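You operate a simulated robot arm through the tools that you are given. There is no shell and no other tool. Be economical: measure what you need, move in short steps, check, and stop when the job is done.

You are at the controls of a simulated two-armed robot. One attempt, no reset.

## Task
The coder is out of ink: fit the tank that the job card names and prime it.
Fine: switch off first, old tank on the cardboard, switch on again, press the green key twice, hands out from under the head. Set down upright: grey ink tank.

The check looks at the end state, three seconds after you hand in, the way a careful person would. Anything else that was tipped, shoved, dropped, spilled or broken makes it a failure.

## Robot
Two 7-joint arms with two-finger parallel grippers on one trunk, on a base that drives. Base frame: it is fixed to the floor where the robot stands at the start and does not move with it; the origin is under the middle of the robot, x ahead of it, y to its left, z up; the surface under the hand at the start is at about z = 80.4. Readings come in cm, degrees, newtons and seconds.
The left shoulder is at the start at [5, 16.8, 115.7], the right one opposite. With the tool pointing down near the work surface each hand reaches from about 10 to 66 cm from the robot's upright axis, wherever it stands, measured 20 degrees to its own side. Places, roughly: black dial on the white control box [50, 20, 90]; black lever beside the coder column [90, 60, 110]; blue key marked scan [40, 0, 90]; cardboard sheet by the chart [30, -60, 80]; drawer under the coder head [80, 50, 80]; green key marked print [50, 10, 90]; grey knob marked light mid dark [80, 10, 90]; orange flap on the coder head [80, 50, 110]; orange key marked spray [60, 10, 90]; red lever on the white control box [50, 0, 90]; well for the ink tank [70, 70, 80]; yellow slider marked centre [70, 0, 90]. Payload 1.57 kg a hand.
The tool frame of a hand sits at the grasp point between the pads (the TCP): z along the fingers, y along the line on which they close. The tips reach 3 cm beyond it. Largest opening 8 cm; finger width 1.7, thickness 1.2; the body of the gripper, 4 by 8.2 cm, starts 8 cm behind the TCP.
Orientation is that of the tool frame in the base frame, as a unit quaternion [w, x, y, z]. With the fingers straight down and closing along the base's y, the tool's x points along the base's -x, its y along +y and its z along -z.

## Interface
- The arms move only by the tool jog_arm. It takes "left_deltas", "right_deltas" or both (then of equal length, played together; a hand with none holds still); each is text: rows parted by semicolons, each of 7 numbers parted by spaces: the opening, from 0 (shut) to 1 (fully open), then the shift along the tool's x, y, z in units of 25 mm (1.0 is 25 mm), then the turn, a rotation vector about the tool's x, y, z in units of 6 degrees (1.0 is 6 degrees). In form: fingers tx ty tz rx ry rz; .... A call has 1 to 8 rows; each row shifts and turns the commanded pose from where the row before left it, along the tool's axes as they then stand. A call with a number of a shift or a turn outside -1 to 1 is refused whole. A row lasts 0.2 s, in which the tool goes at most 5 cm and 8.6 degrees; a call with a longer step from one row to the next is refused whole, and so is a gripper value outside its range. Where a pose cannot be reached the arm comes as near as it can. A force on the tool above 50 N (or 10 N above the force at the start of the call, whichever is more), or a blocked arm, ends the call early, and 0.2 s more pass. Each finger travels about 4.5 cm/s and halts on what it meets, pressing with about 29 N; the grip force reading is that of the motor and also rises with nothing between the fingers. The clock runs only during rows and for 0.2 s after the last one: add rows that do not move to give the fingers time. The reply holds the time, the measured pose of the TCP, the force on the tool along the base axes, the opening and the grip force, in the units named above and with some noise, with the torque about the TCP (base axes, N m) and any sound that the robot's microphone picked up, and new pictures: "show" is both (left out), scene, wrist or none (wrist: the cameras of the hands that moved).
- Cameras (640 x 400 px; columns grow to the right, rows downward): "scene" is now at [12.28, -0.67, 135.98]; the picture's right is [-0.08, -1.00, 0.00], its down [-0.64, 0.05, -0.77] and it looks along [0.77, -0.06, -0.64] (base axes); focal length 214 px, centre (320, 200). "left" rides on the left gripper at [7.2, 0.7, -12.2] in its tool frame; the picture's right is [-0.09, 1.00, 0.00], its down [-0.84, -0.08, -0.54] and it looks along [-0.54, -0.05, 0.84] (tool axes); focal length 238 px, centre (320, 200). "right" rides on the right gripper at [7.2, -0.7, -12.2] in its tool frame; the picture's right is [0.09, 1.00, 0.00], its down [-0.84, 0.08, -0.54] and it looks along [-0.54, 0.05, 0.84] (tool axes); focal length 238 px, centre (320, 200). There is no depth. A picture from a camera that has moved, and an enlarged one, comes with that camera's place and axes in the base frame and with its lens.
- move_column(by): slides the trunk up (or, below 0, down) by that many cm; the arms and the scene camera ride with it, the base frame stays. It gives what a move gives, with no picture.
- steer(legs): drives the robot by 1 to 6 legs, each [ahead, left, turn to the left] in cm, cm and degrees, along the robot's own axes; the way and the turn of a leg run together, so that a leg with both is an arc; at most 150 cm and 180 degrees a leg. The arms and the cameras ride along, it lands a little off, and it stops where it bumps. It gives what a move gives, and a new picture of the scene camera.
- pan_tilt(pan, tilt): turns the head with the scene camera to pan (to the left, within 80 degrees either way) and tilt (down, from -29 to 69), counted from straight ahead of the robot. It gives what a move gives, and a new picture of the scene camera.
- inspect(camera, box): a new picture of the part [left, top, right, bottom] of that camera's present view, enlarged. The clock stands still meanwhile.
- job_done(): hands the job in; it is judged then, once.

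Work in short steps. Places have to be worked out from the pictures, the camera data and where the tool is seen: move nearer, look again, correct. Check each grasp and each placing, and mend what went wrong. You have 120 turns and 260 pictures in all, those below and enlarged ones among them. Open the grippers and draw the arms clear of the work before you hand the job in, unless the task says otherwise; then end with one line.

The tools are called after "Request:" as a command line: name --argument value ..., lists and objects as JSON in quotes. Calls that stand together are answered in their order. jog_arm: Moves the arms, as the interface text tells. Its arguments: {"type":"object","properties":{"left_deltas":{"type":"string"},"right_deltas":{"type":"string"},"show":{"type":"string","enum":["both","scene","wrist","none"]}},"required":[]} The other tools are called the same way: move_column (by) slides the trunk up or down; steer (legs) drives the base; pan_tilt (pan, tilt) turns the head that bears the scene camera; inspect (camera, box) takes an enlarged picture of a part of a camera's view; job_done () hands the job in.

At the start:

```text
t: 0.0
left_position: [45.44, 13.37, 121.31]
left_tcp_rot: [-0.001, 0.0, 1.0, 0.0]
left_force: [-0.9, -0.3, 0.5]
left_torque: [-0.03, -0.01, 0.0]
left_finger_gap: 8.01
left_grasp_force: 0.0
right_position: [36.82, -18.18, 120.71]
right_tcp_rot: [0.0, 0.001, 1.0, 0.0]
right_force: [0.5, 0.7, -0.1]
right_torque: [0.01, -0.02, 0.02]
right_finger_gap: 8.01
right_grasp_force: 0.0
trunk travel left (down, up): [-32.5, 11.8]
robot x, y, heading: [-0.18, -0.03, -0.2]
head pan, tilt: [-4.4, 39.8]
```

scene: 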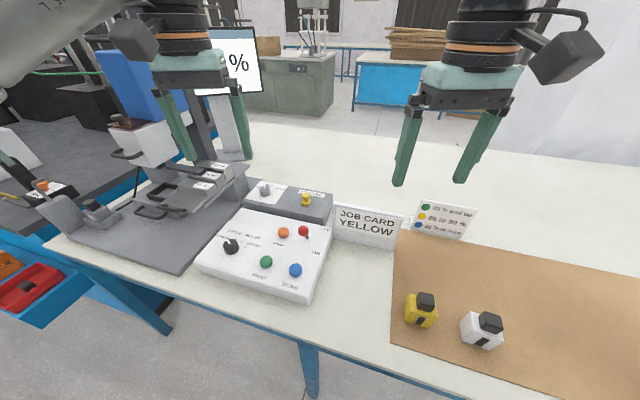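
right: 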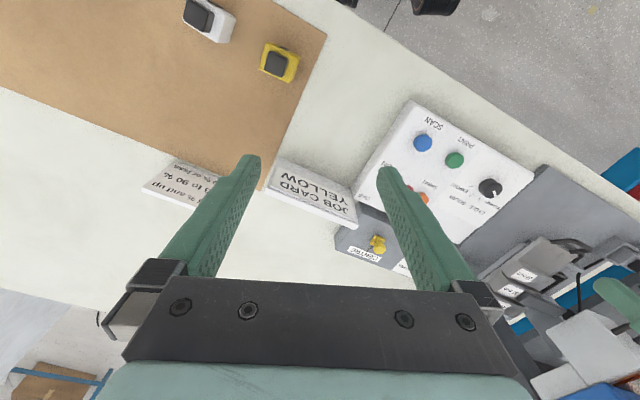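
left: 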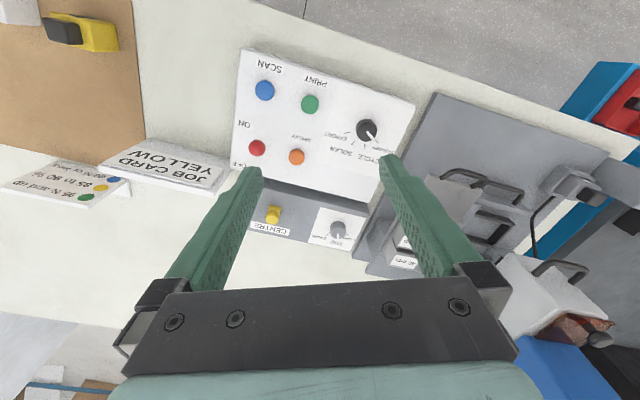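

The job card reads YELLOW; I look closer at the coder, the control box and the card.

Request:
inspect --camera "scene" --box '[180, 170, 340, 300]'

Request:
inspect --camera "scene" --box '[30, 90, 260, 270]'

Request:
inspect --camera "scene" --box '[330, 190, 530, 360]'

Request:
inspect --camera "left" --box '[220, 40, 420, 200]'

```text
3.08 times, centred on (260, 235) of scene
camera zoom: at [12.28, -0.67, 135.98], right [-0.08, -1.0, 0.0], down [-0.64, 0.05, -0.77], along [0.77, -0.06, -0.64], focal length 660 px, centre (505, 92)
```

zoom: 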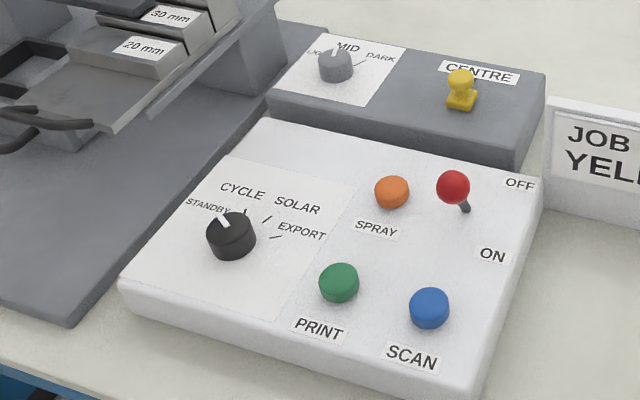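

```text
2.22 times, centred on (145, 180) of scene
camera zoom: at [12.28, -0.67, 135.98], right [-0.08, -1.0, 0.0], down [-0.64, 0.05, -0.77], along [0.77, -0.06, -0.64], focal length 477 px, centre (709, 244)
```

zoom: 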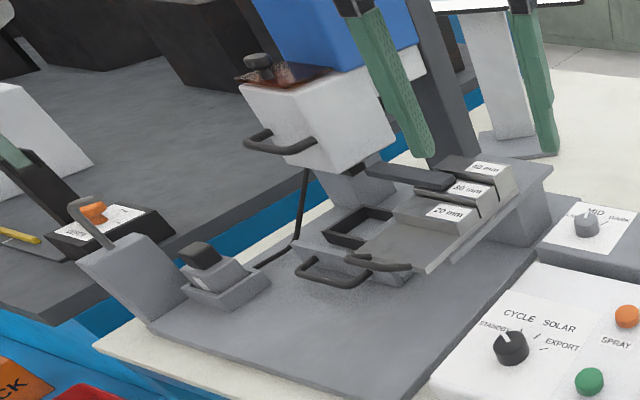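

```text
2.35 times, centred on (430, 275) of scene
camera zoom: at [12.28, -0.67, 135.98], right [-0.08, -1.0, 0.0], down [-0.64, 0.05, -0.77], along [0.77, -0.06, -0.64], focal length 505 px, centre (61, 24)
```

zoom: 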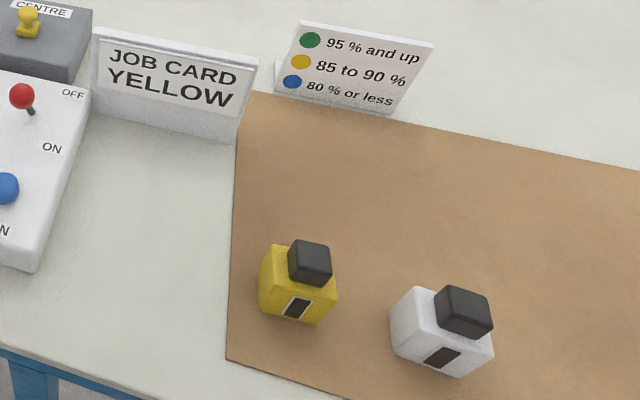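

```text
2.50 times, centred on (320, 120) of left
camera zoom: at [38.22, 14.16, 133.55], right [0.09, 1.0, 0.0], down [0.84, -0.08, 0.54], along [0.54, -0.05, -0.84], focal length 596 px, centre (320, 400)
```

zoom: 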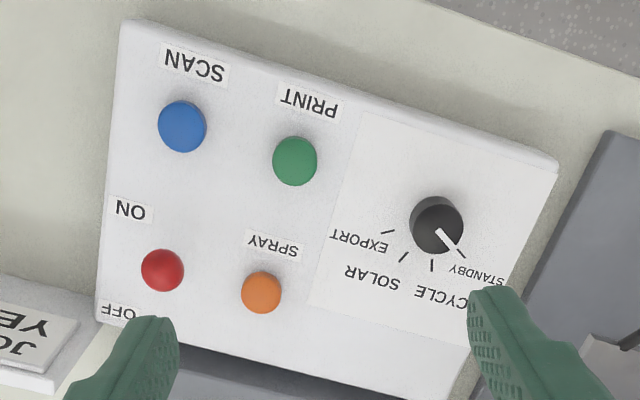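

The red ball is about (53, 0.9, 91), with its stem base further away at about (55, -0.4). So the lever leans toward me, which is ON. I close the left fingers and bring them above the robot side of the ball.

Request:
jog_arm --left_deltas "0 -0.2 -0.55 1 0 0 0;0 -0.2 -0.55 1 0 0 0;0 -0.2 -0.55 1 0 0 0;0 -0.2 -0.55 1 0 0 0;0 -0.2 -0.55 1 0 0 0;0 -0.2 -0.55 1 0 0 0;0 -0.2 -0.55 1 0 0 0;0 -0.2 -0.55 1 0 0 0"

```text
t: 1.8
left_position: [49.68, 2.3, 101.38]
left_tcp_rot: [0.0, -0.001, 1.0, 0.0]
left_force: [0.1, -0.1, 0.2]
left_torque: [0.02, -0.01, 0.03]
left_finger_gap: 0.0
left_grasp_force: 21.6
right_position: [36.87, -18.18, 120.72]
right_tcp_rot: [0.0, 0.001, 1.0, 0.0]
right_force: [0.1, 0.3, 0.4]
right_torque: [-0.01, 0.0, 0.0]
right_finger_gap: 8.0
right_grasp_force: 0.0
trunk travel left (down, up): [-32.5, 11.8]
robot x, y, heading: [-0.09, -0.0, 0.0]
head pan, tilt: [-4.4, 39.8]
camera scene: at [12.3, -0.69, 135.98], right [-0.08, -1.0, 0.0], down [-0.64, 0.05, -0.77], along [0.77, -0.06, -0.64], focal length 214 px, centre (320, 200)
camera left: at [42.46, 3.16, 113.53], right [0.09, 1.0, 0.0], down [0.84, -0.08, 0.54], along [0.54, -0.05, -0.84], focal length 238 px, centre (320, 200)
```

scene: 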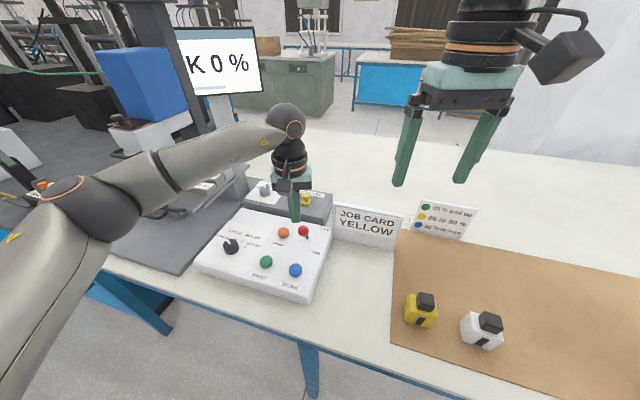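
left: 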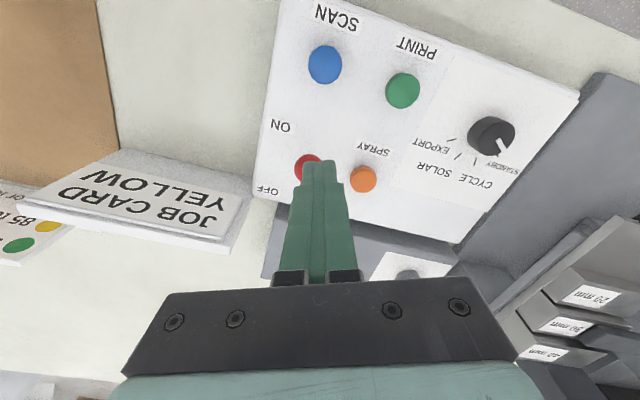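

The estimates agree: ball at about (52.7, 0.8). I lower the closed fingertips behind the ball.

Request:
jog_arm --left_deltas "0 0.1 0 1 0 0 0;0 0.1 0 1 0 0 0;0 0 0 1 0 0 0;0 0 0 1 0 0 0"

```text
t: 2.8
left_position: [49.04, 2.3, 91.04]
left_tcp_rot: [0.0, -0.001, 1.0, 0.0]
left_force: [0.3, 0.3, 0.3]
left_torque: [0.0, 0.01, -0.04]
left_finger_gap: 0.01
left_grasp_force: 21.6
right_position: [36.93, -18.27, 120.85]
right_tcp_rot: [0.0, 0.0, 1.0, 0.001]
right_force: [0.7, -0.3, 0.0]
right_torque: [0.01, -0.01, -0.02]
right_finger_gap: 8.0
right_grasp_force: 0.0
trunk travel left (down, up): [-32.5, 11.8]
robot x, y, heading: [-0.23, 0.17, 0.0]
head pan, tilt: [-4.4, 39.8]
camera scene: at [12.29, -0.66, 135.98], right [-0.08, -1.0, 0.0], down [-0.64, 0.05, -0.77], along [0.77, -0.06, -0.64], focal length 214 px, centre (320, 200)
camera left: at [41.85, 3.04, 103.19], right [0.09, 1.0, 0.0], down [0.84, -0.08, 0.54], along [0.54, -0.05, -0.84], focal length 238 px, centre (320, 200)
```

scene: 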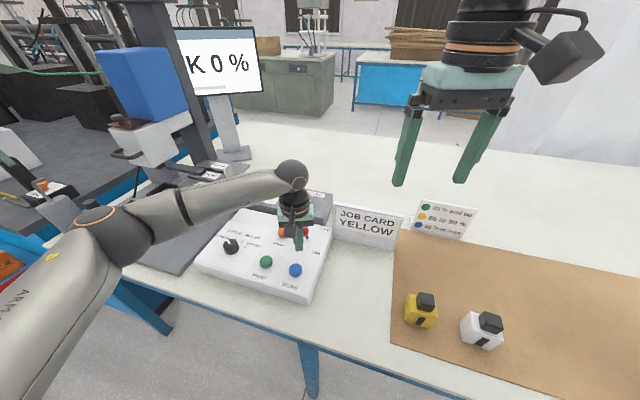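
left: 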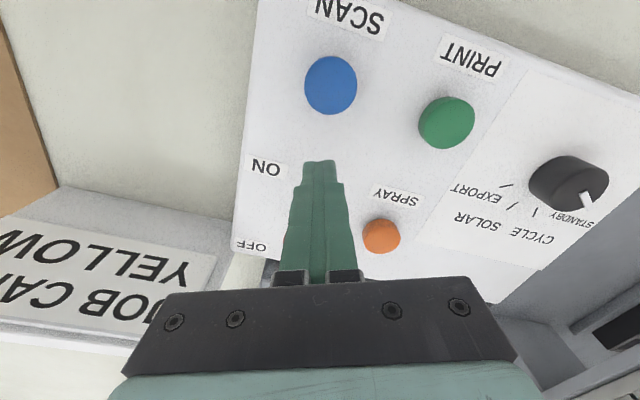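

The ball is hidden just behind the fingers, so I push it along the OFF direction.

Request:
jog_arm --left_deltas "0 -0.33 -0.13 0 0 0 0;0 -0.33 -0.13 0 0 0 0;0 -0.33 -0.13 0 0 0 0;0 -0.33 -0.13 0 0 0 0;0 -0.33 -0.13 0 0 0 0;0 -0.33 -0.13 0 0 0 0;0 -0.33 -0.13 0 0 0 0;0 -0.33 -0.13 0 0 0 0"

```text
t: 4.6
left_position: [55.42, -0.34, 91.41]
left_tcp_rot: [0.0, -0.001, 1.0, 0.0]
left_force: [-1.4, -0.5, 0.3]
left_torque: [-0.02, 0.03, -0.01]
left_finger_gap: 0.02
left_grasp_force: 21.6
right_position: [36.78, -18.23, 120.77]
right_tcp_rot: [0.0, 0.001, 1.0, -0.001]
right_force: [0.6, 0.3, -1.0]
right_torque: [0.0, 0.0, -0.04]
right_finger_gap: 8.01
right_grasp_force: 0.1
trunk travel left (down, up): [-32.5, 11.8]
robot x, y, heading: [0.01, -0.03, -0.3]
head pan, tilt: [-4.4, 39.8]
camera scene: at [12.25, -0.68, 135.98], right [-0.08, -1.0, 0.0], down [-0.64, 0.05, -0.77], along [0.77, -0.06, -0.64], focal length 214 px, centre (320, 200)
camera left: at [48.2, 0.49, 103.55], right [0.09, 1.0, 0.0], down [0.84, -0.08, 0.54], along [0.54, -0.05, -0.84], focal length 238 px, centre (320, 200)
```

scene: 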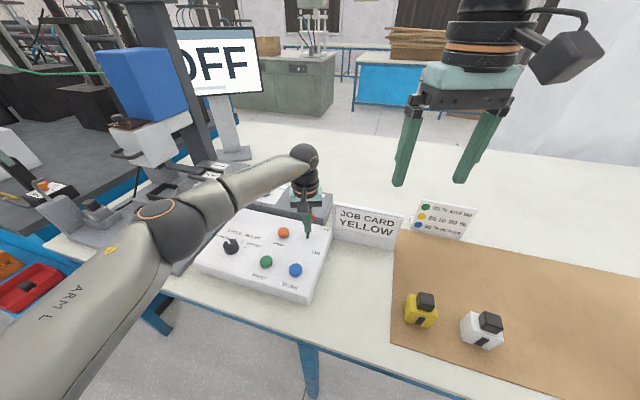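
left: 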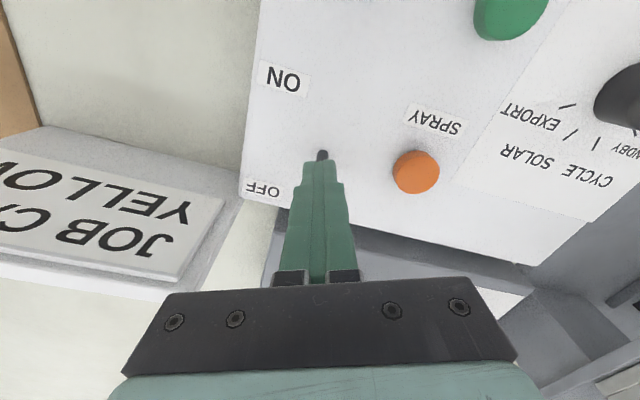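

The screen shows OFF. I back the hand off, raise it, and turn the head left to see the coder well.

Request:
jog_arm --left_deltas "0 0.6 0.2 0 0 0 0;0 0.5 0.2 -0.5 0 0 0;0 0.5 0.3 -1 0 0 0;0 0.5 0.5 -1 0 0 0;0 0.8 0.8 -1 0 0 0;0 0.8 0.8 -1 0 0 0;0 0.8 0.8 -1 0 0 0;0 0.8 0.8 -1 0 0 0" --show "none"

Request:
pan_tilt --pan 40 --tilt 32

```text
t: 6.4
left_position: [42.29, 11.09, 107.56]
left_tcp_rot: [0.0, -0.001, 1.0, 0.0]
left_force: [-0.1, -0.7, 1.0]
left_torque: [-0.01, 0.0, 0.0]
left_finger_gap: 0.0
left_grasp_force: 21.0
right_position: [36.69, -18.19, 120.74]
right_tcp_rot: [0.001, 0.0, 1.0, -0.001]
right_force: [0.2, 0.0, 0.1]
right_torque: [-0.01, 0.0, -0.01]
right_finger_gap: 8.01
right_grasp_force: 0.0
trunk travel left (down, up): [-32.5, 11.8]
robot x, y, heading: [0.04, -0.09, -0.0]
head pan, tilt: [-4.4, 39.8]
```

```text
t: 7.5
left_position: [42.37, 11.0, 107.61]
left_tcp_rot: [0.001, -0.001, 1.0, 0.0]
left_force: [0.4, 0.8, 0.3]
left_torque: [-0.03, 0.0, -0.02]
left_finger_gap: 0.04
left_grasp_force: 21.6
right_position: [36.94, -18.22, 120.67]
right_tcp_rot: [0.0, 0.001, 1.0, 0.0]
right_force: [-0.2, 0.6, 0.3]
right_torque: [-0.03, 0.0, 0.0]
right_finger_gap: 8.01
right_grasp_force: 0.0
trunk travel left (down, up): [-32.5, 11.8]
robot x, y, heading: [0.27, 0.19, 0.2]
head pan, tilt: [40.0, 32.0]
camera scene: at [10.65, 5.73, 137.17], right [0.64, -0.77, 0.0], down [-0.41, -0.34, -0.85], along [0.65, 0.54, -0.53], focal length 214 px, centre (320, 200)
```

scene: 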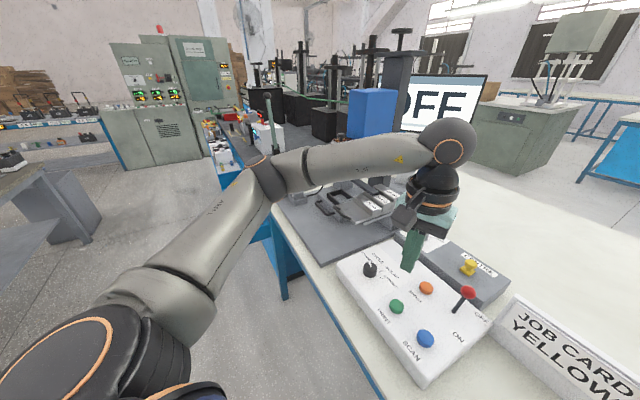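

The table is turned about -22° from my frame. I draw the left arm back and high before looking and driving.

Request:
jog_arm --left_deltas "0 0.8 0.3 -0.4 0 0 0;0 0.8 0.3 -0.4 0 0 0;0 0.8 0.3 -0.4 0 0 0;0 0.8 0.3 -0.4 0 0 0;0 0.8 0.3 -0.4 0 0 0;0 0.8 0.3 -0.4 0 0 0;0 0.8 0.3 -0.4 0 0 0;0 0 0 -0.4 0 0 0" --show "none"

Request:
pan_tilt --pan 50 --tilt 35

```text
t: 9.3
left_position: [28.16, 16.05, 115.72]
left_tcp_rot: [0.0, -0.001, 1.0, 0.001]
left_force: [-0.4, -0.1, -0.6]
left_torque: [0.0, 0.0, -0.02]
left_finger_gap: 0.02
left_grasp_force: 21.6
right_position: [36.84, -18.27, 120.75]
right_tcp_rot: [-0.001, 0.001, 1.0, 0.0]
right_force: [0.3, -0.4, -0.5]
right_torque: [0.01, 0.0, -0.01]
right_finger_gap: 8.0
right_grasp_force: 0.1
trunk travel left (down, up): [-32.5, 11.8]
robot x, y, heading: [0.21, 0.24, -0.2]
head pan, tilt: [40.0, 32.0]
```

```text
t: 10.0
left_position: [28.21, 16.05, 115.75]
left_tcp_rot: [0.0, -0.001, 1.0, 0.0]
left_force: [0.6, -0.9, 0.1]
left_torque: [0.01, -0.02, 0.02]
left_finger_gap: 0.0
left_grasp_force: 21.3
right_position: [36.76, -18.24, 120.76]
right_tcp_rot: [0.001, 0.001, 1.0, 0.0]
right_force: [-0.1, 0.0, 0.6]
right_torque: [0.02, 0.0, 0.0]
right_finger_gap: 8.01
right_grasp_force: 0.1
trunk travel left (down, up): [-32.5, 11.8]
robot x, y, heading: [-0.08, -0.05, 0.0]
head pan, tilt: [50.0, 35.0]
camera scene: at [9.45, 6.72, 136.71], right [0.77, -0.64, 0.0], down [-0.37, -0.44, -0.82], along [0.53, 0.63, -0.57], focal length 214 px, centre (320, 200)
```

scene: 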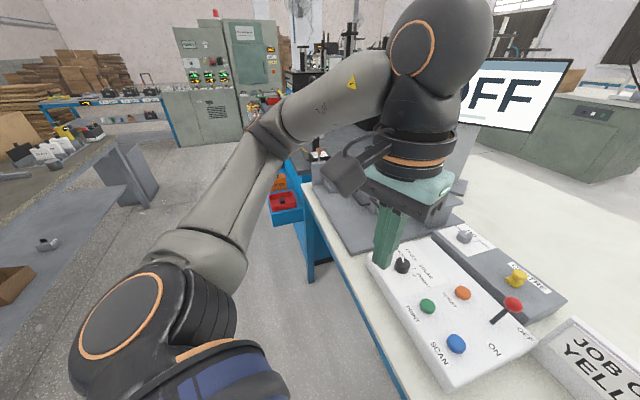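

The aisle is clear to the left, and the bins lie beyond it. I back off slightly, turn to face the table squarely, and slide left in front of the coder.

Request:
steer --legs '[[-6, 0, 0], [0, 0, -22], [0, 62, 0]]'

Request:
pan_tilt --pan 18 --tilt 42

```text
t: 17.6
left_position: [48.78, 61.48, 115.58]
left_tcp_rot: [0.0, 0.188, 0.982, 0.0]
left_force: [-0.9, -0.3, 0.0]
left_torque: [0.02, -0.01, -0.02]
left_finger_gap: 0.0
left_grasp_force: 21.3
right_position: [44.31, 26.51, 120.77]
right_tcp_rot: [0.0, 0.188, 0.982, 0.0]
right_force: [-0.2, 0.7, -0.1]
right_torque: [0.01, -0.02, -0.01]
right_finger_gap: 7.99
right_grasp_force: 0.1
trunk travel left (down, up): [-32.5, 11.8]
robot x, y, heading: [16.57, 57.18, -21.9]
head pan, tilt: [50.0, 35.0]
camera scene: at [27.9, 59.69, 136.71], right [0.47, -0.88, 0.0], down [-0.5, -0.27, -0.82], along [0.72, 0.39, -0.57], focal length 214 px, centre (320, 200)
```

scene: 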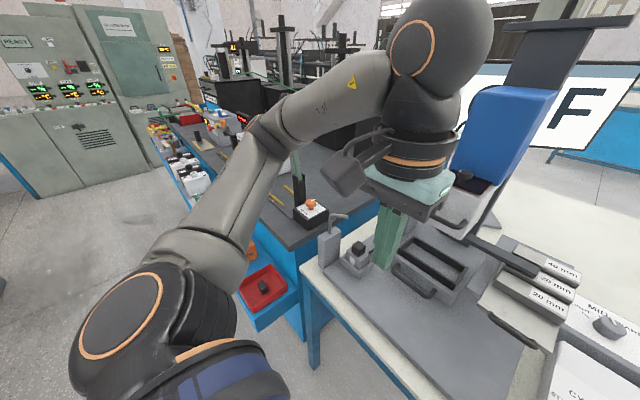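

```text
t: 18.6
left_position: [48.74, 61.39, 115.72]
left_tcp_rot: [0.0, 0.188, 0.982, 0.0]
left_force: [0.2, -0.3, 0.1]
left_torque: [0.02, -0.02, -0.02]
left_finger_gap: 0.0
left_grasp_force: 21.6
right_position: [44.14, 26.48, 120.71]
right_tcp_rot: [0.0, 0.189, 0.982, 0.0]
right_force: [-0.5, 0.7, -0.1]
right_torque: [0.01, 0.03, -0.01]
right_finger_gap: 8.0
right_grasp_force: 0.1
trunk travel left (down, up): [-32.5, 11.8]
robot x, y, heading: [16.45, 56.98, -21.6]
head pan, tilt: [18.0, 42.0]
camera scene: at [28.48, 54.97, 135.66], right [-0.06, -1.0, 0.0], down [-0.67, 0.04, -0.74], along [0.74, -0.05, -0.67], focal length 214 px, centre (320, 200)
```

scene: 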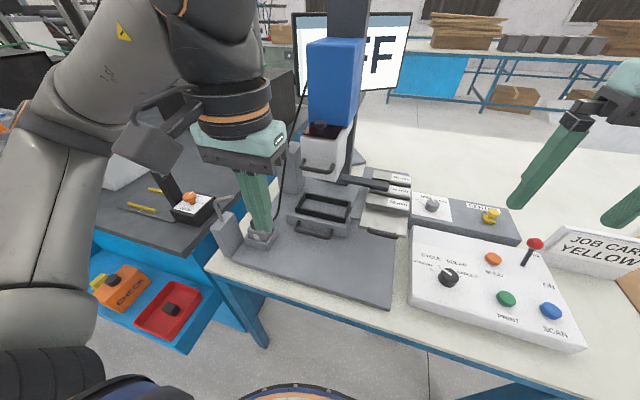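

I look at the well from the left wrist camera.

Request:
jog_arm --left_deltas "1 0 0 0 0 0 0;1 0 0 0 0 0 0;1 0 0 0 0 0 0;1 0 0 0 0 0 0;1 0 0 0 0 0 0" --show "wrist"

Request:
inspect --camera "scene" --box '[180, 150, 340, 280]'

```text
t: 19.8
left_position: [48.75, 61.41, 115.72]
left_tcp_rot: [0.0, 0.187, 0.982, 0.0]
left_force: [-0.5, -0.1, 0.7]
left_torque: [0.0, -0.01, -0.01]
left_finger_gap: 8.01
left_grasp_force: 0.0
right_position: [44.13, 26.44, 120.82]
right_tcp_rot: [0.0, 0.188, 0.982, 0.0]
right_force: [-0.1, 0.0, 0.3]
right_torque: [-0.03, 0.0, -0.01]
right_finger_gap: 8.0
right_grasp_force: 0.1
trunk travel left (down, up): [-32.5, 11.8]
robot x, y, heading: [16.39, 56.82, -21.6]
head pan, tilt: [18.0, 42.0]
camera left: at [42.26, 64.84, 127.89], right [0.45, 0.89, 0.0], down [0.75, -0.38, 0.54], along [0.48, -0.25, -0.84], focal length 238 px, centre (320, 200)
```

left: 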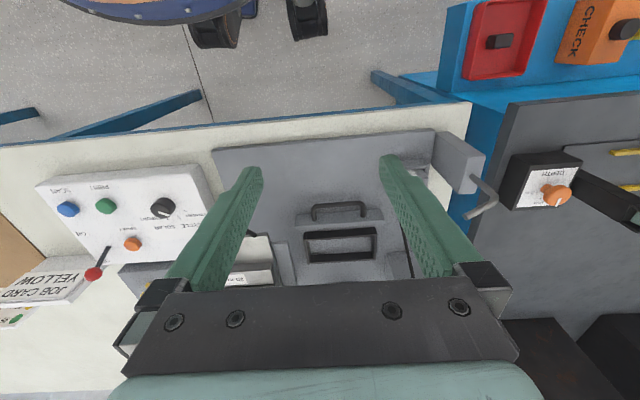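

```text
3.08 times, centred on (260, 215) of scene
camera zoom: at [28.48, 54.97, 135.66], right [-0.06, -1.0, 0.0], down [-0.67, 0.04, -0.74], along [0.74, -0.05, -0.67], focal length 660 px, centre (505, 154)
```

zoom: 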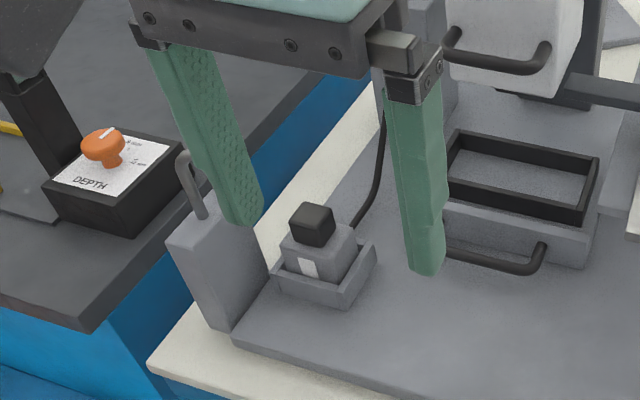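

The grey tank sits in an open tray at about (73, 70), beside a post with a crook. I move the open left hand near it for a clear look.

Request:
jog_arm --left_deltas "1 -0.4 0.87 0.5 0 0 0;1 -0.4 0.87 0.5 0 0 0;1 -0.4 0.87 0.5 0 0 0;1 -0.4 0.87 0.5 0 0 0;1 -0.4 0.87 0.5 0 0 0;1 -0.4 0.87 0.5 0 0 0;1 -0.4 0.87 0.5 0 0 0;1 -0.4 0.87 0.5 0 0 0"

```text
t: 21.6
left_position: [62.65, 74.53, 105.67]
left_tcp_rot: [0.0, 0.188, 0.982, 0.0]
left_force: [0.3, -0.1, 0.5]
left_torque: [0.02, -0.02, 0.03]
left_finger_gap: 7.99
left_grasp_force: 0.0
right_position: [44.27, 26.6, 120.77]
right_tcp_rot: [0.0, 0.188, 0.982, -0.001]
right_force: [-0.1, -0.3, -0.2]
right_torque: [-0.01, -0.01, 0.01]
right_finger_gap: 7.99
right_grasp_force: 0.1
trunk travel left (down, up): [-32.5, 11.8]
robot x, y, heading: [16.87, 57.12, -21.9]
head pan, tilt: [18.0, 42.0]
camera scene: at [28.5, 54.99, 135.66], right [-0.06, -1.0, 0.0], down [-0.67, 0.04, -0.74], along [0.74, -0.05, -0.67], focal length 214 px, centre (320, 200)
camera left: at [56.08, 78.07, 117.85], right [0.45, 0.89, 0.0], down [0.75, -0.38, 0.54], along [0.48, -0.25, -0.84], focal length 238 px, centre (320, 200)
```

scene: 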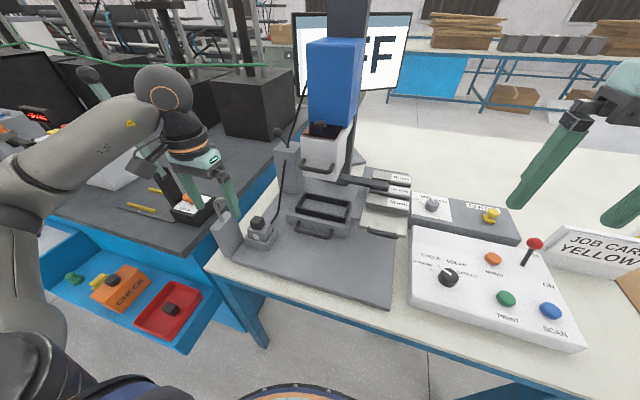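
left: 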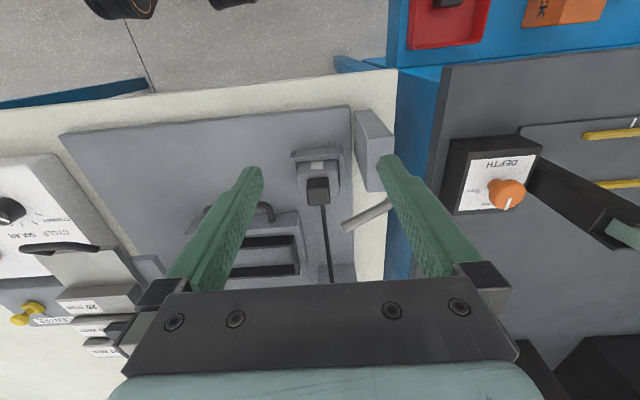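

Request:
inspect --camera "left" --box '[250, 100, 410, 240]'

Request:
inspect --camera "scene" --box '[200, 170, 320, 270]'

```text
2.86 times, centred on (330, 170) of left
camera zoom: at [56.08, 78.07, 117.85], right [0.45, 0.89, 0.0], down [0.75, -0.38, 0.54], along [0.48, -0.25, -0.84], focal length 681 px, centre (291, 286)
```

zoom: 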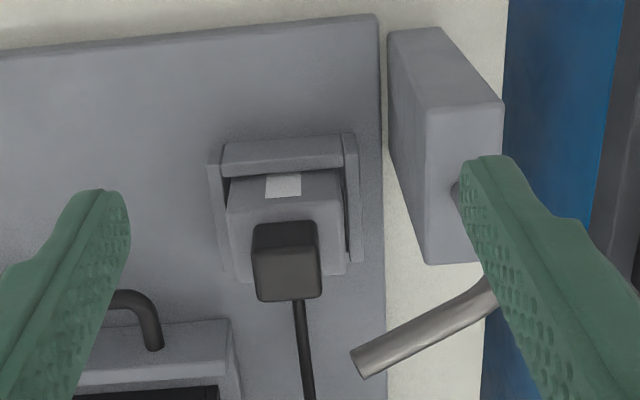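

```text
4.00 times, centred on (260, 220) of scene
camera zoom: at [28.5, 54.99, 135.66], right [-0.06, -1.0, 0.0], down [-0.67, 0.04, -0.74], along [0.74, -0.05, -0.67], focal length 858 px, centre (560, 120)
```

zoom: 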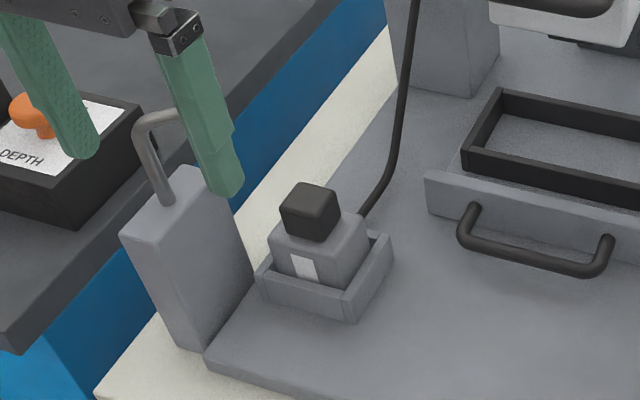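

The cap top is at about (71.4, 69.9, 90). The crook's tube end hangs just left of it at z≈99.5. I'll grip the cap front to back with the hand leaning right to clear the tube, so I turn the hand -90° about its axis first.

Request:
jog_arm --left_deltas "1 0 0 -0.2 0 0 -1;1 0 0 -0.2 0 0 -1;1 0 0 0 0 0 -1;1 0 0 0 0 0 -1;1 0 0 0 0 0 -1;1 0 0 0 0 0 -1;1 0 0 0 0 0 -1;1 0 0 0 0 0 -1" --show "none"

Request:
jog_arm --left_deltas "1 0 0 0 0 0 -1;1 0 0 0 0 0 -1;1 0 0 0 0 0 -1;1 0 0 0 0 0 -1;1 0 0 0 0 0 -1;1 0 0 0 0 0 -1;1 0 0 0 0 0 -1;1 0 0 0 0 0 0"

```text
t: 23.4
left_position: [62.42, 74.61, 106.62]
left_tcp_rot: [0.0, -0.23, 0.973, 0.001]
left_force: [0.5, -0.1, 0.0]
left_torque: [0.0, -0.01, 0.0]
left_finger_gap: 8.0
left_grasp_force: 0.1
right_position: [44.12, 26.53, 120.66]
right_tcp_rot: [0.0, 0.188, 0.982, 0.0]
right_force: [-1.0, -0.2, -0.2]
right_torque: [-0.03, -0.02, -0.01]
right_finger_gap: 8.01
right_grasp_force: 0.1
trunk travel left (down, up): [-32.5, 11.8]
robot x, y, heading: [16.52, 57.09, -21.8]
head pan, tilt: [18.0, 42.0]
```

```text
t: 25.2
left_position: [62.69, 74.71, 106.71]
left_tcp_rot: [0.0, -0.563, 0.827, 0.0]
left_force: [-0.5, 0.6, -0.8]
left_torque: [-0.01, -0.03, -0.01]
left_finger_gap: 7.97
left_grasp_force: 0.1
right_position: [44.21, 26.45, 120.7]
right_tcp_rot: [0.0, 0.188, 0.982, 0.001]
right_force: [0.8, -0.9, -0.6]
right_torque: [0.01, -0.01, -0.01]
right_finger_gap: 8.03
right_grasp_force: 0.1
trunk travel left (down, up): [-32.5, 11.8]
robot x, y, heading: [16.75, 57.06, -21.8]
head pan, tilt: [18.0, 42.0]
camera scene: at [28.48, 54.97, 135.66], right [-0.06, -1.0, 0.0], down [-0.67, 0.04, -0.74], along [0.74, -0.05, -0.67], focal length 214 px, centre (320, 200)
camera left: at [59.3, 68.46, 118.91], right [-0.89, 0.45, 0.0], down [0.38, 0.75, 0.54], along [0.24, 0.48, -0.84], focal length 238 px, centre (320, 200)
```

scene: 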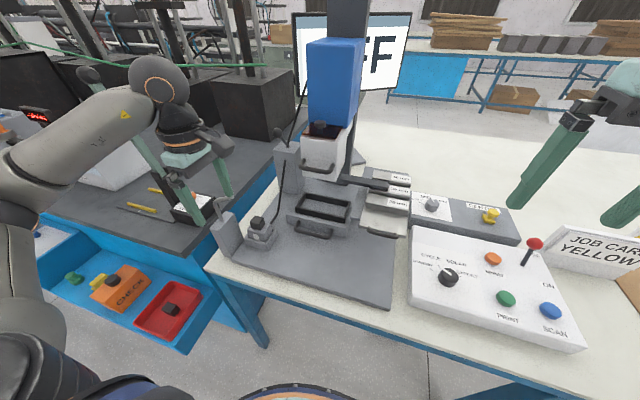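
left: 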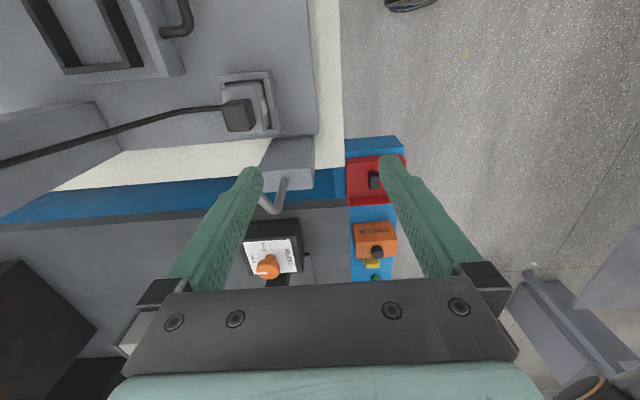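

The turn worked. I zoom in on the tank, hose and crook from this new viewpoint.

Request:
inspect --camera "left" --box '[180, 60, 340, 220]'

Request:
inspect --camera "scene" --box '[200, 180, 300, 265]'

```text
2.50 times, centred on (260, 140) of left
camera zoom: at [59.3, 68.46, 118.91], right [-0.89, 0.45, 0.0], down [0.38, 0.75, 0.54], along [0.24, 0.48, -0.84], focal length 596 px, centre (470, 350)
```

zoom: 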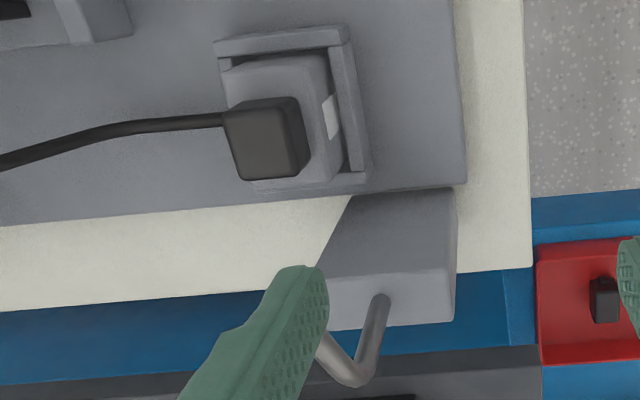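

```text
4.71 times, centred on (250, 222) of scene
camera zoom: at [28.48, 54.97, 135.66], right [-0.06, -1.0, 0.0], down [-0.67, 0.04, -0.74], along [0.74, -0.05, -0.67], focal length 1009 px, centre (649, 94)
```

zoom: 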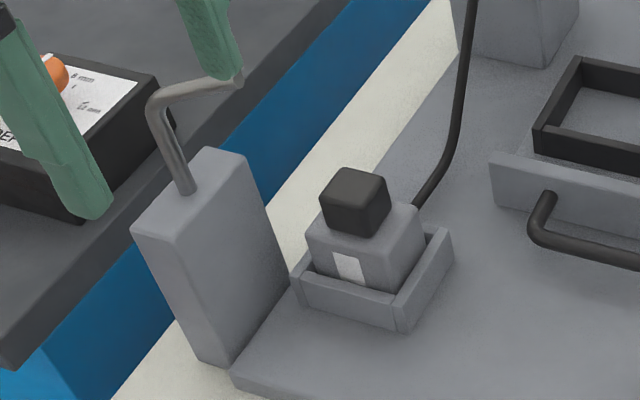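

The tube end is at (69.5, 73.6, 100.6). I move right and lean the hand right by 18°, then go ahead until level with the tank.

Request:
jog_arm --left_deltas "1 0.9 0 0 0 -1 0;1 0.9 0 0 0 -1 0;1 0.9 0 -0.3 0 -1 0;1 0 -0.8 0 0 0 0;1 0 -0.8 0 0 0 0;1 0 -0.8 0 0 0 0;1 0 -0.8 0 0 0 0;1 0 -0.75 0 0 0 0"

```text
t: 27.0
left_position: [69.32, 64.63, 106.72]
left_tcp_rot: [0.129, -0.555, 0.817, 0.088]
left_force: [-0.2, 0.3, -0.8]
left_torque: [-0.01, 0.04, -0.01]
left_finger_gap: 8.0
left_grasp_force: 0.0
right_position: [44.17, 26.42, 120.65]
right_tcp_rot: [0.0, 0.189, 0.982, -0.001]
right_force: [0.2, -0.4, 0.0]
right_torque: [-0.01, -0.01, 0.05]
right_finger_gap: 7.98
right_grasp_force: 0.0
trunk travel left (down, up): [-32.5, 11.8]
robot x, y, heading: [16.76, 57.06, -21.8]
head pan, tilt: [18.0, 42.0]
camera scene: at [28.5, 54.96, 135.65], right [-0.06, -1.0, 0.0], down [-0.67, 0.04, -0.74], along [0.74, -0.05, -0.67], focal length 214 px, centre (320, 200)
camera left: at [64.8, 55.16, 116.13], right [-0.89, 0.45, 0.03], down [0.3, 0.56, 0.77], along [0.33, 0.7, -0.63], focal length 238 px, centre (320, 200)
```

scene: 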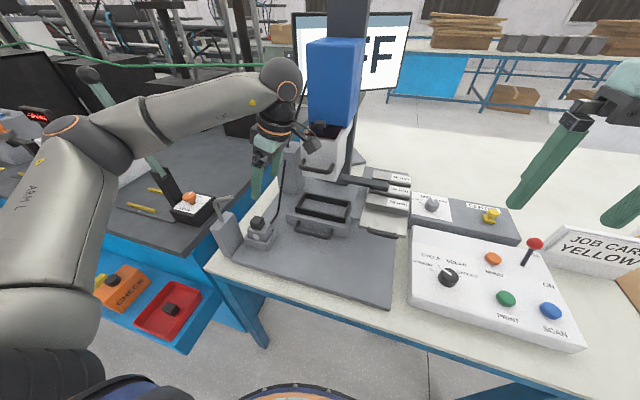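
left: 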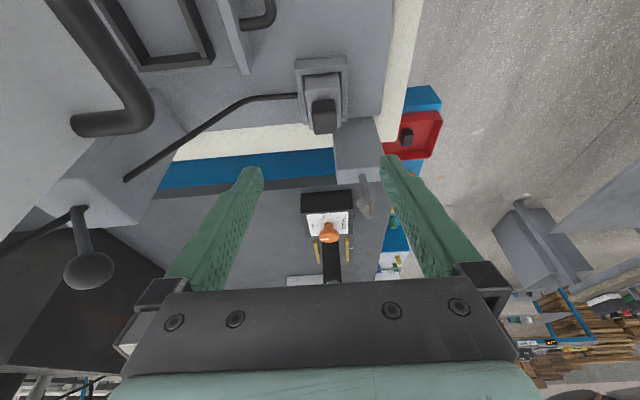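

The remaining offset to the cap lies along the tool's own axis (5 cm left, 16 cm down). I narrow the fingers a little and descend part way along it.

Request:
jog_arm --left_deltas "0.65 0 0 0.8 0 0 0;0.65 0 0 0.8 0 0 0;0.65 0 0 0.8 0 0 0;0.65 0 0 0.8 0 0 0;0.65 0 0 0.8 0 0 0"

Request:
inspect --camera "scene" --box '[200, 120, 340, 265]'

Request:
inspect --camera "left" --box '[200, 60, 440, 240]'

```text
t: 28.2
left_position: [70.27, 67.56, 97.01]
left_tcp_rot: [0.128, -0.555, 0.817, 0.087]
left_force: [0.7, -0.8, 0.4]
left_torque: [0.04, 0.04, 0.05]
left_finger_gap: 5.21
left_grasp_force: 0.0
right_position: [44.12, 26.43, 120.75]
right_tcp_rot: [0.0, 0.187, 0.982, 0.0]
right_force: [0.2, -0.7, 0.0]
right_torque: [-0.01, -0.01, 0.0]
right_finger_gap: 7.97
right_grasp_force: 0.1
trunk travel left (down, up): [-32.5, 11.8]
robot x, y, heading: [16.58, 57.02, -21.6]
head pan, tilt: [18.0, 42.0]
camera scene: at [28.5, 54.98, 135.66], right [-0.06, -1.0, 0.0], down [-0.67, 0.04, -0.74], along [0.74, -0.05, -0.67], focal length 214 px, centre (320, 200)
camera left: at [65.73, 58.11, 106.52], right [-0.89, 0.45, 0.03], down [0.3, 0.56, 0.77], along [0.33, 0.7, -0.63], focal length 238 px, centre (320, 200)
```

scene: 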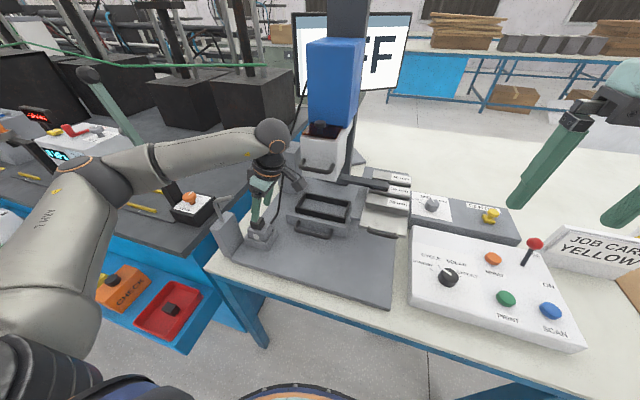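
left: 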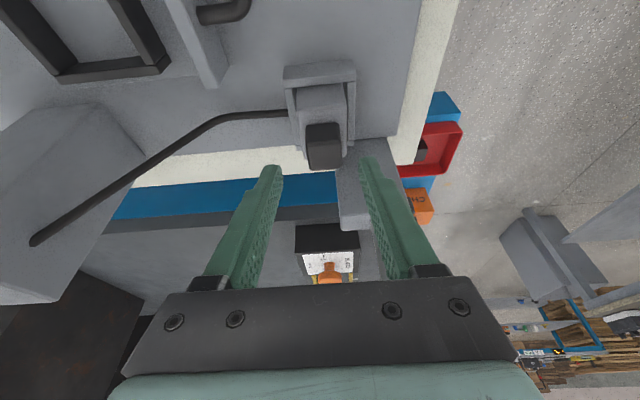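

```text
2.76 times, centred on (270, 192) of scene
camera zoom: at [28.5, 54.98, 135.66], right [-0.06, -1.0, 0.0], down [-0.67, 0.04, -0.74], along [0.74, -0.05, -0.67], focal length 592 px, centre (458, 221)
```

zoom: 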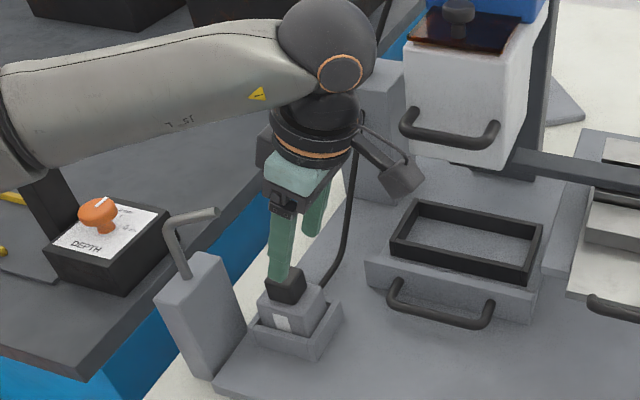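

```text
2.22 times, centred on (320, 150) of left
camera zoom: at [65.73, 58.11, 106.52], right [-0.89, 0.45, 0.03], down [0.3, 0.56, 0.77], along [0.33, 0.7, -0.63], focal length 530 px, centre (320, 311)
```

zoom: 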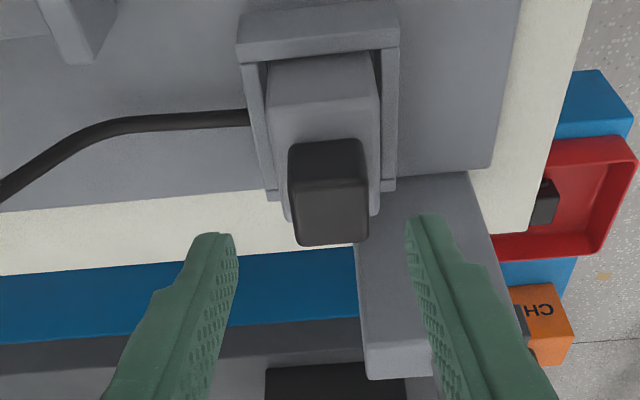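

The hose ends at the tray wall, not on the tank, and the cap is centred between the fingers. I descend the last part and close.

Request:
jog_arm --left_deltas "0.65 0 0 0.65 0 0 0;0.65 0 0 0.65 0 0 0;0.65 0 0 0.65 0 0 0;0.65 0 0 0.6 0 0 0;0.65 0 0 0 0 0 0"

Request:
inspect --camera "left" --box '[240, 80, 400, 220]'

Request:
inspect --camera "scene" --box '[200, 160, 320, 265]'

```text
t: 29.4
left_position: [71.26, 69.3, 91.29]
left_tcp_rot: [0.13, -0.555, 0.817, 0.087]
left_force: [-0.9, -1.1, 5.8]
left_torque: [0.01, 0.14, 0.01]
left_finger_gap: 5.23
left_grasp_force: 0.2
right_position: [44.11, 26.39, 120.83]
right_tcp_rot: [0.001, 0.188, 0.982, 0.0]
right_force: [0.1, -0.7, -0.5]
right_torque: [0.03, 0.03, -0.01]
right_finger_gap: 8.02
right_grasp_force: 0.1
trunk travel left (down, up): [-32.5, 11.8]
robot x, y, heading: [16.57, 56.95, -21.8]
head pan, tilt: [18.0, 42.0]
camera scene: at [28.42, 54.94, 135.68], right [-0.06, -1.0, 0.0], down [-0.67, 0.04, -0.74], along [0.74, -0.05, -0.67], focal length 214 px, centre (320, 200)
camera left: at [66.6, 59.87, 100.67], right [-0.89, 0.45, 0.03], down [0.3, 0.56, 0.77], along [0.33, 0.7, -0.63], focal length 238 px, centre (320, 200)
```

scene: 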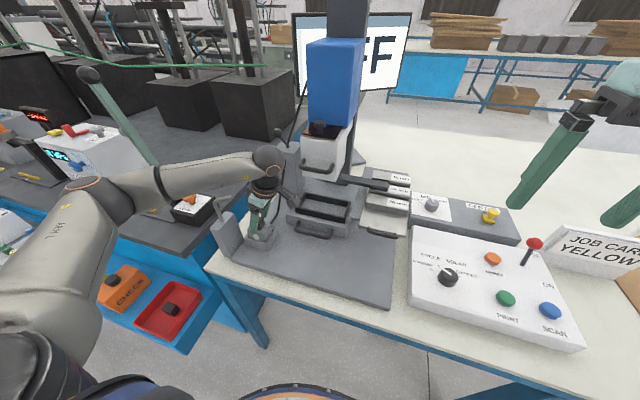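
left: 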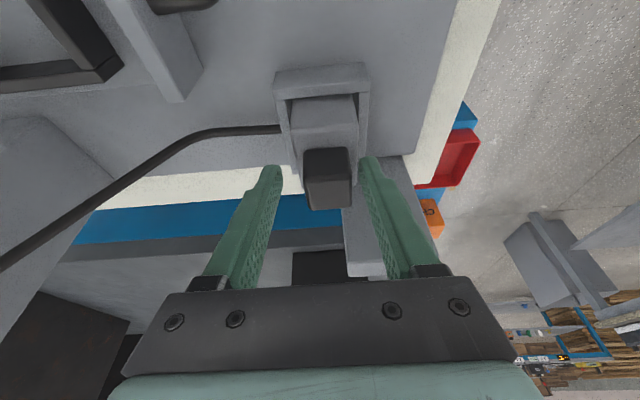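

```text
2.86 times, centred on (320, 150) of left
camera zoom: at [66.6, 59.87, 100.67], right [-0.89, 0.45, 0.03], down [0.3, 0.56, 0.77], along [0.33, 0.7, -0.63], focal length 681 px, centre (320, 343)
```

zoom: 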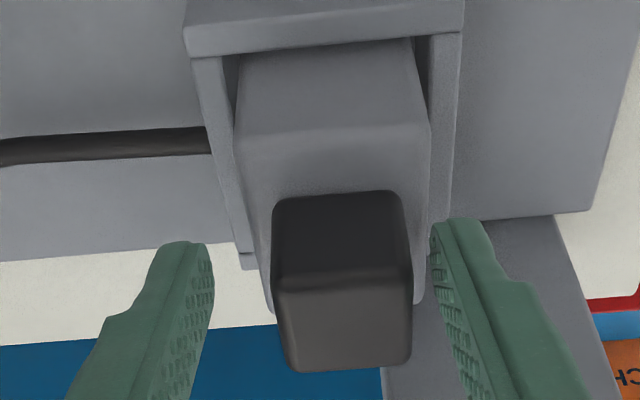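

```text
3.81 times, centred on (260, 212) of scene
camera zoom: at [28.42, 54.94, 135.68], right [-0.06, -1.0, 0.0], down [-0.67, 0.04, -0.74], along [0.74, -0.05, -0.67], focal length 817 px, centre (549, 152)
```

zoom: 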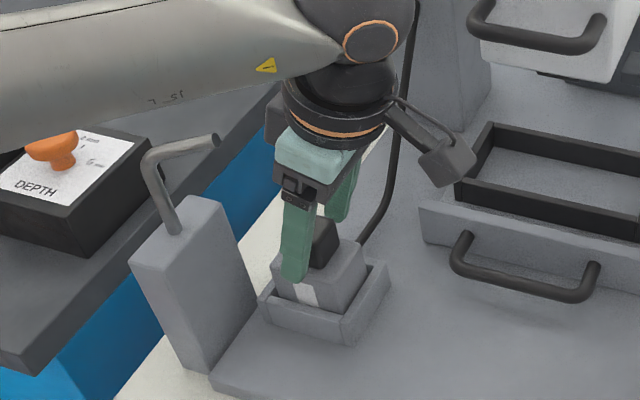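

A slight 5.8 N upward force shows the tips touch the tank's shoulder. I raise about 4 mm and close on the cap.

Request:
jog_arm --left_deltas "0.65 0 0 -0.22 0 0 0;0.5 0 0 0 0 0 0;0.4 0 0 0 0 0 0;0.3 0 0 0 0 0 0;0.2 0 0 0 0 0 0;0.1 0 0 0 0 0 0;0.1 0 0 0 0 0 0" --show "wrist"

```text
t: 31.0
left_position: [71.03, 69.27, 91.56]
left_tcp_rot: [0.129, -0.555, 0.817, 0.089]
left_force: [-8.6, 3.0, 0.0]
left_torque: [0.28, 0.6, 0.25]
left_finger_gap: 2.94
left_grasp_force: 29.1
right_position: [44.06, 26.5, 120.82]
right_tcp_rot: [0.002, 0.188, 0.982, 0.0]
right_force: [0.0, -0.2, -0.5]
right_torque: [0.0, -0.03, -0.02]
right_finger_gap: 8.0
right_grasp_force: 0.0
trunk travel left (down, up): [-32.5, 11.8]
robot x, y, heading: [16.63, 57.08, -21.7]
head pan, tilt: [18.0, 42.0]
camera left: at [66.52, 59.82, 101.02], right [-0.89, 0.45, 0.03], down [0.3, 0.56, 0.77], along [0.33, 0.7, -0.63], focal length 238 px, centre (320, 200)
```

left: 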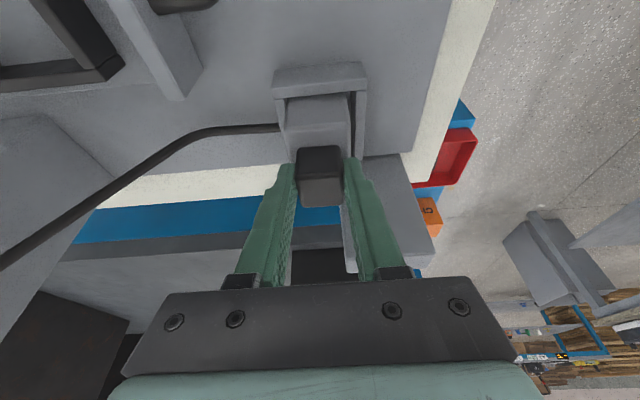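

I have the cap at a 2.94 cm gap and 29 N. I lift straight up 4.5 cm, staying under the tube.

Request:
jog_arm --left_deltas "0.1 -0.093 0.04 -0.285 0 0 0;0.1 -0.093 0.04 -0.285 0 0 0;0.1 -0.093 0 -0.285 0 0 0;0.1 -0.093 0 -0.285 0 0 0;0.1 -0.093 0 -0.285 0 0 0;0.1 -0.093 0 -0.285 0 0 0"

Request:
inspect --camera "scene" --box '[200, 160, 320, 265]'

```text
t: 32.4
left_position: [70.9, 69.35, 96.19]
left_tcp_rot: [0.128, -0.555, 0.817, 0.088]
left_force: [-0.5, -0.6, -1.5]
left_torque: [0.0, 0.0, 0.0]
left_finger_gap: 2.95
left_grasp_force: 29.3
right_position: [44.18, 26.44, 120.69]
right_tcp_rot: [0.0, 0.188, 0.982, -0.001]
right_force: [0.6, 0.3, -0.7]
right_torque: [-0.03, 0.02, -0.02]
right_finger_gap: 8.0
right_grasp_force: 0.2
trunk travel left (down, up): [-32.5, 11.8]
robot x, y, heading: [16.58, 56.77, -21.6]
head pan, tilt: [18.0, 42.0]
camera scene: at [28.5, 54.97, 135.66], right [-0.06, -1.0, 0.0], down [-0.67, 0.04, -0.74], along [0.74, -0.05, -0.67], focal length 214 px, centre (320, 200)
camera left: at [66.41, 59.9, 105.61], right [-0.89, 0.45, 0.03], down [0.3, 0.56, 0.77], along [0.33, 0.7, -0.63], focal length 238 px, centre (320, 200)
```

scene: 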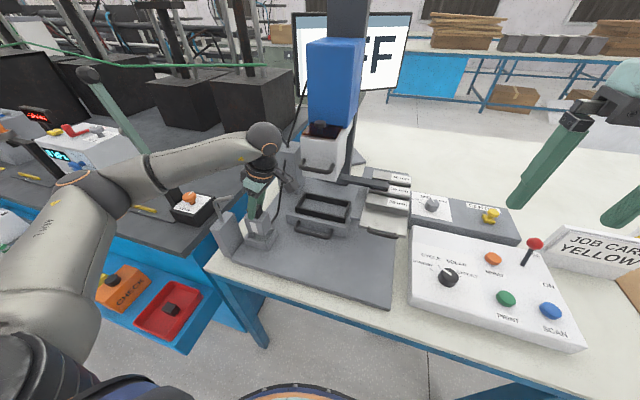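
left: 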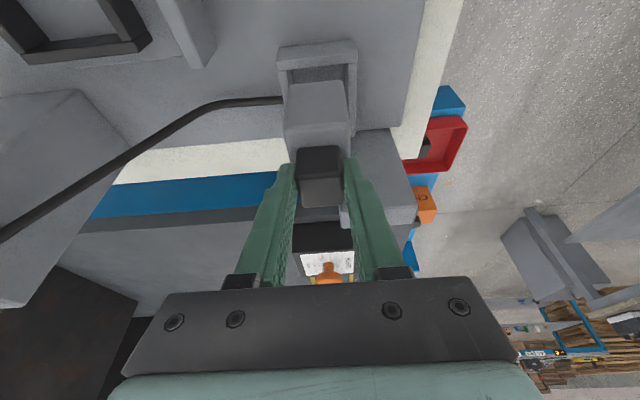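

```text
3.81 times, centred on (260, 212) of scene
camera zoom: at [28.5, 54.97, 135.66], right [-0.06, -1.0, 0.0], down [-0.67, 0.04, -0.74], along [0.74, -0.05, -0.67], focal length 817 px, centre (549, 152)
```

zoom: 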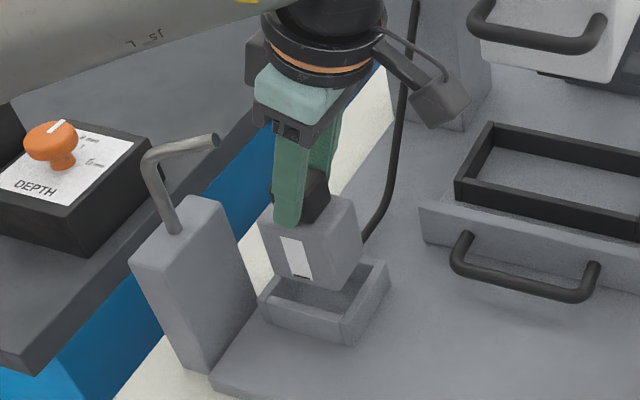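

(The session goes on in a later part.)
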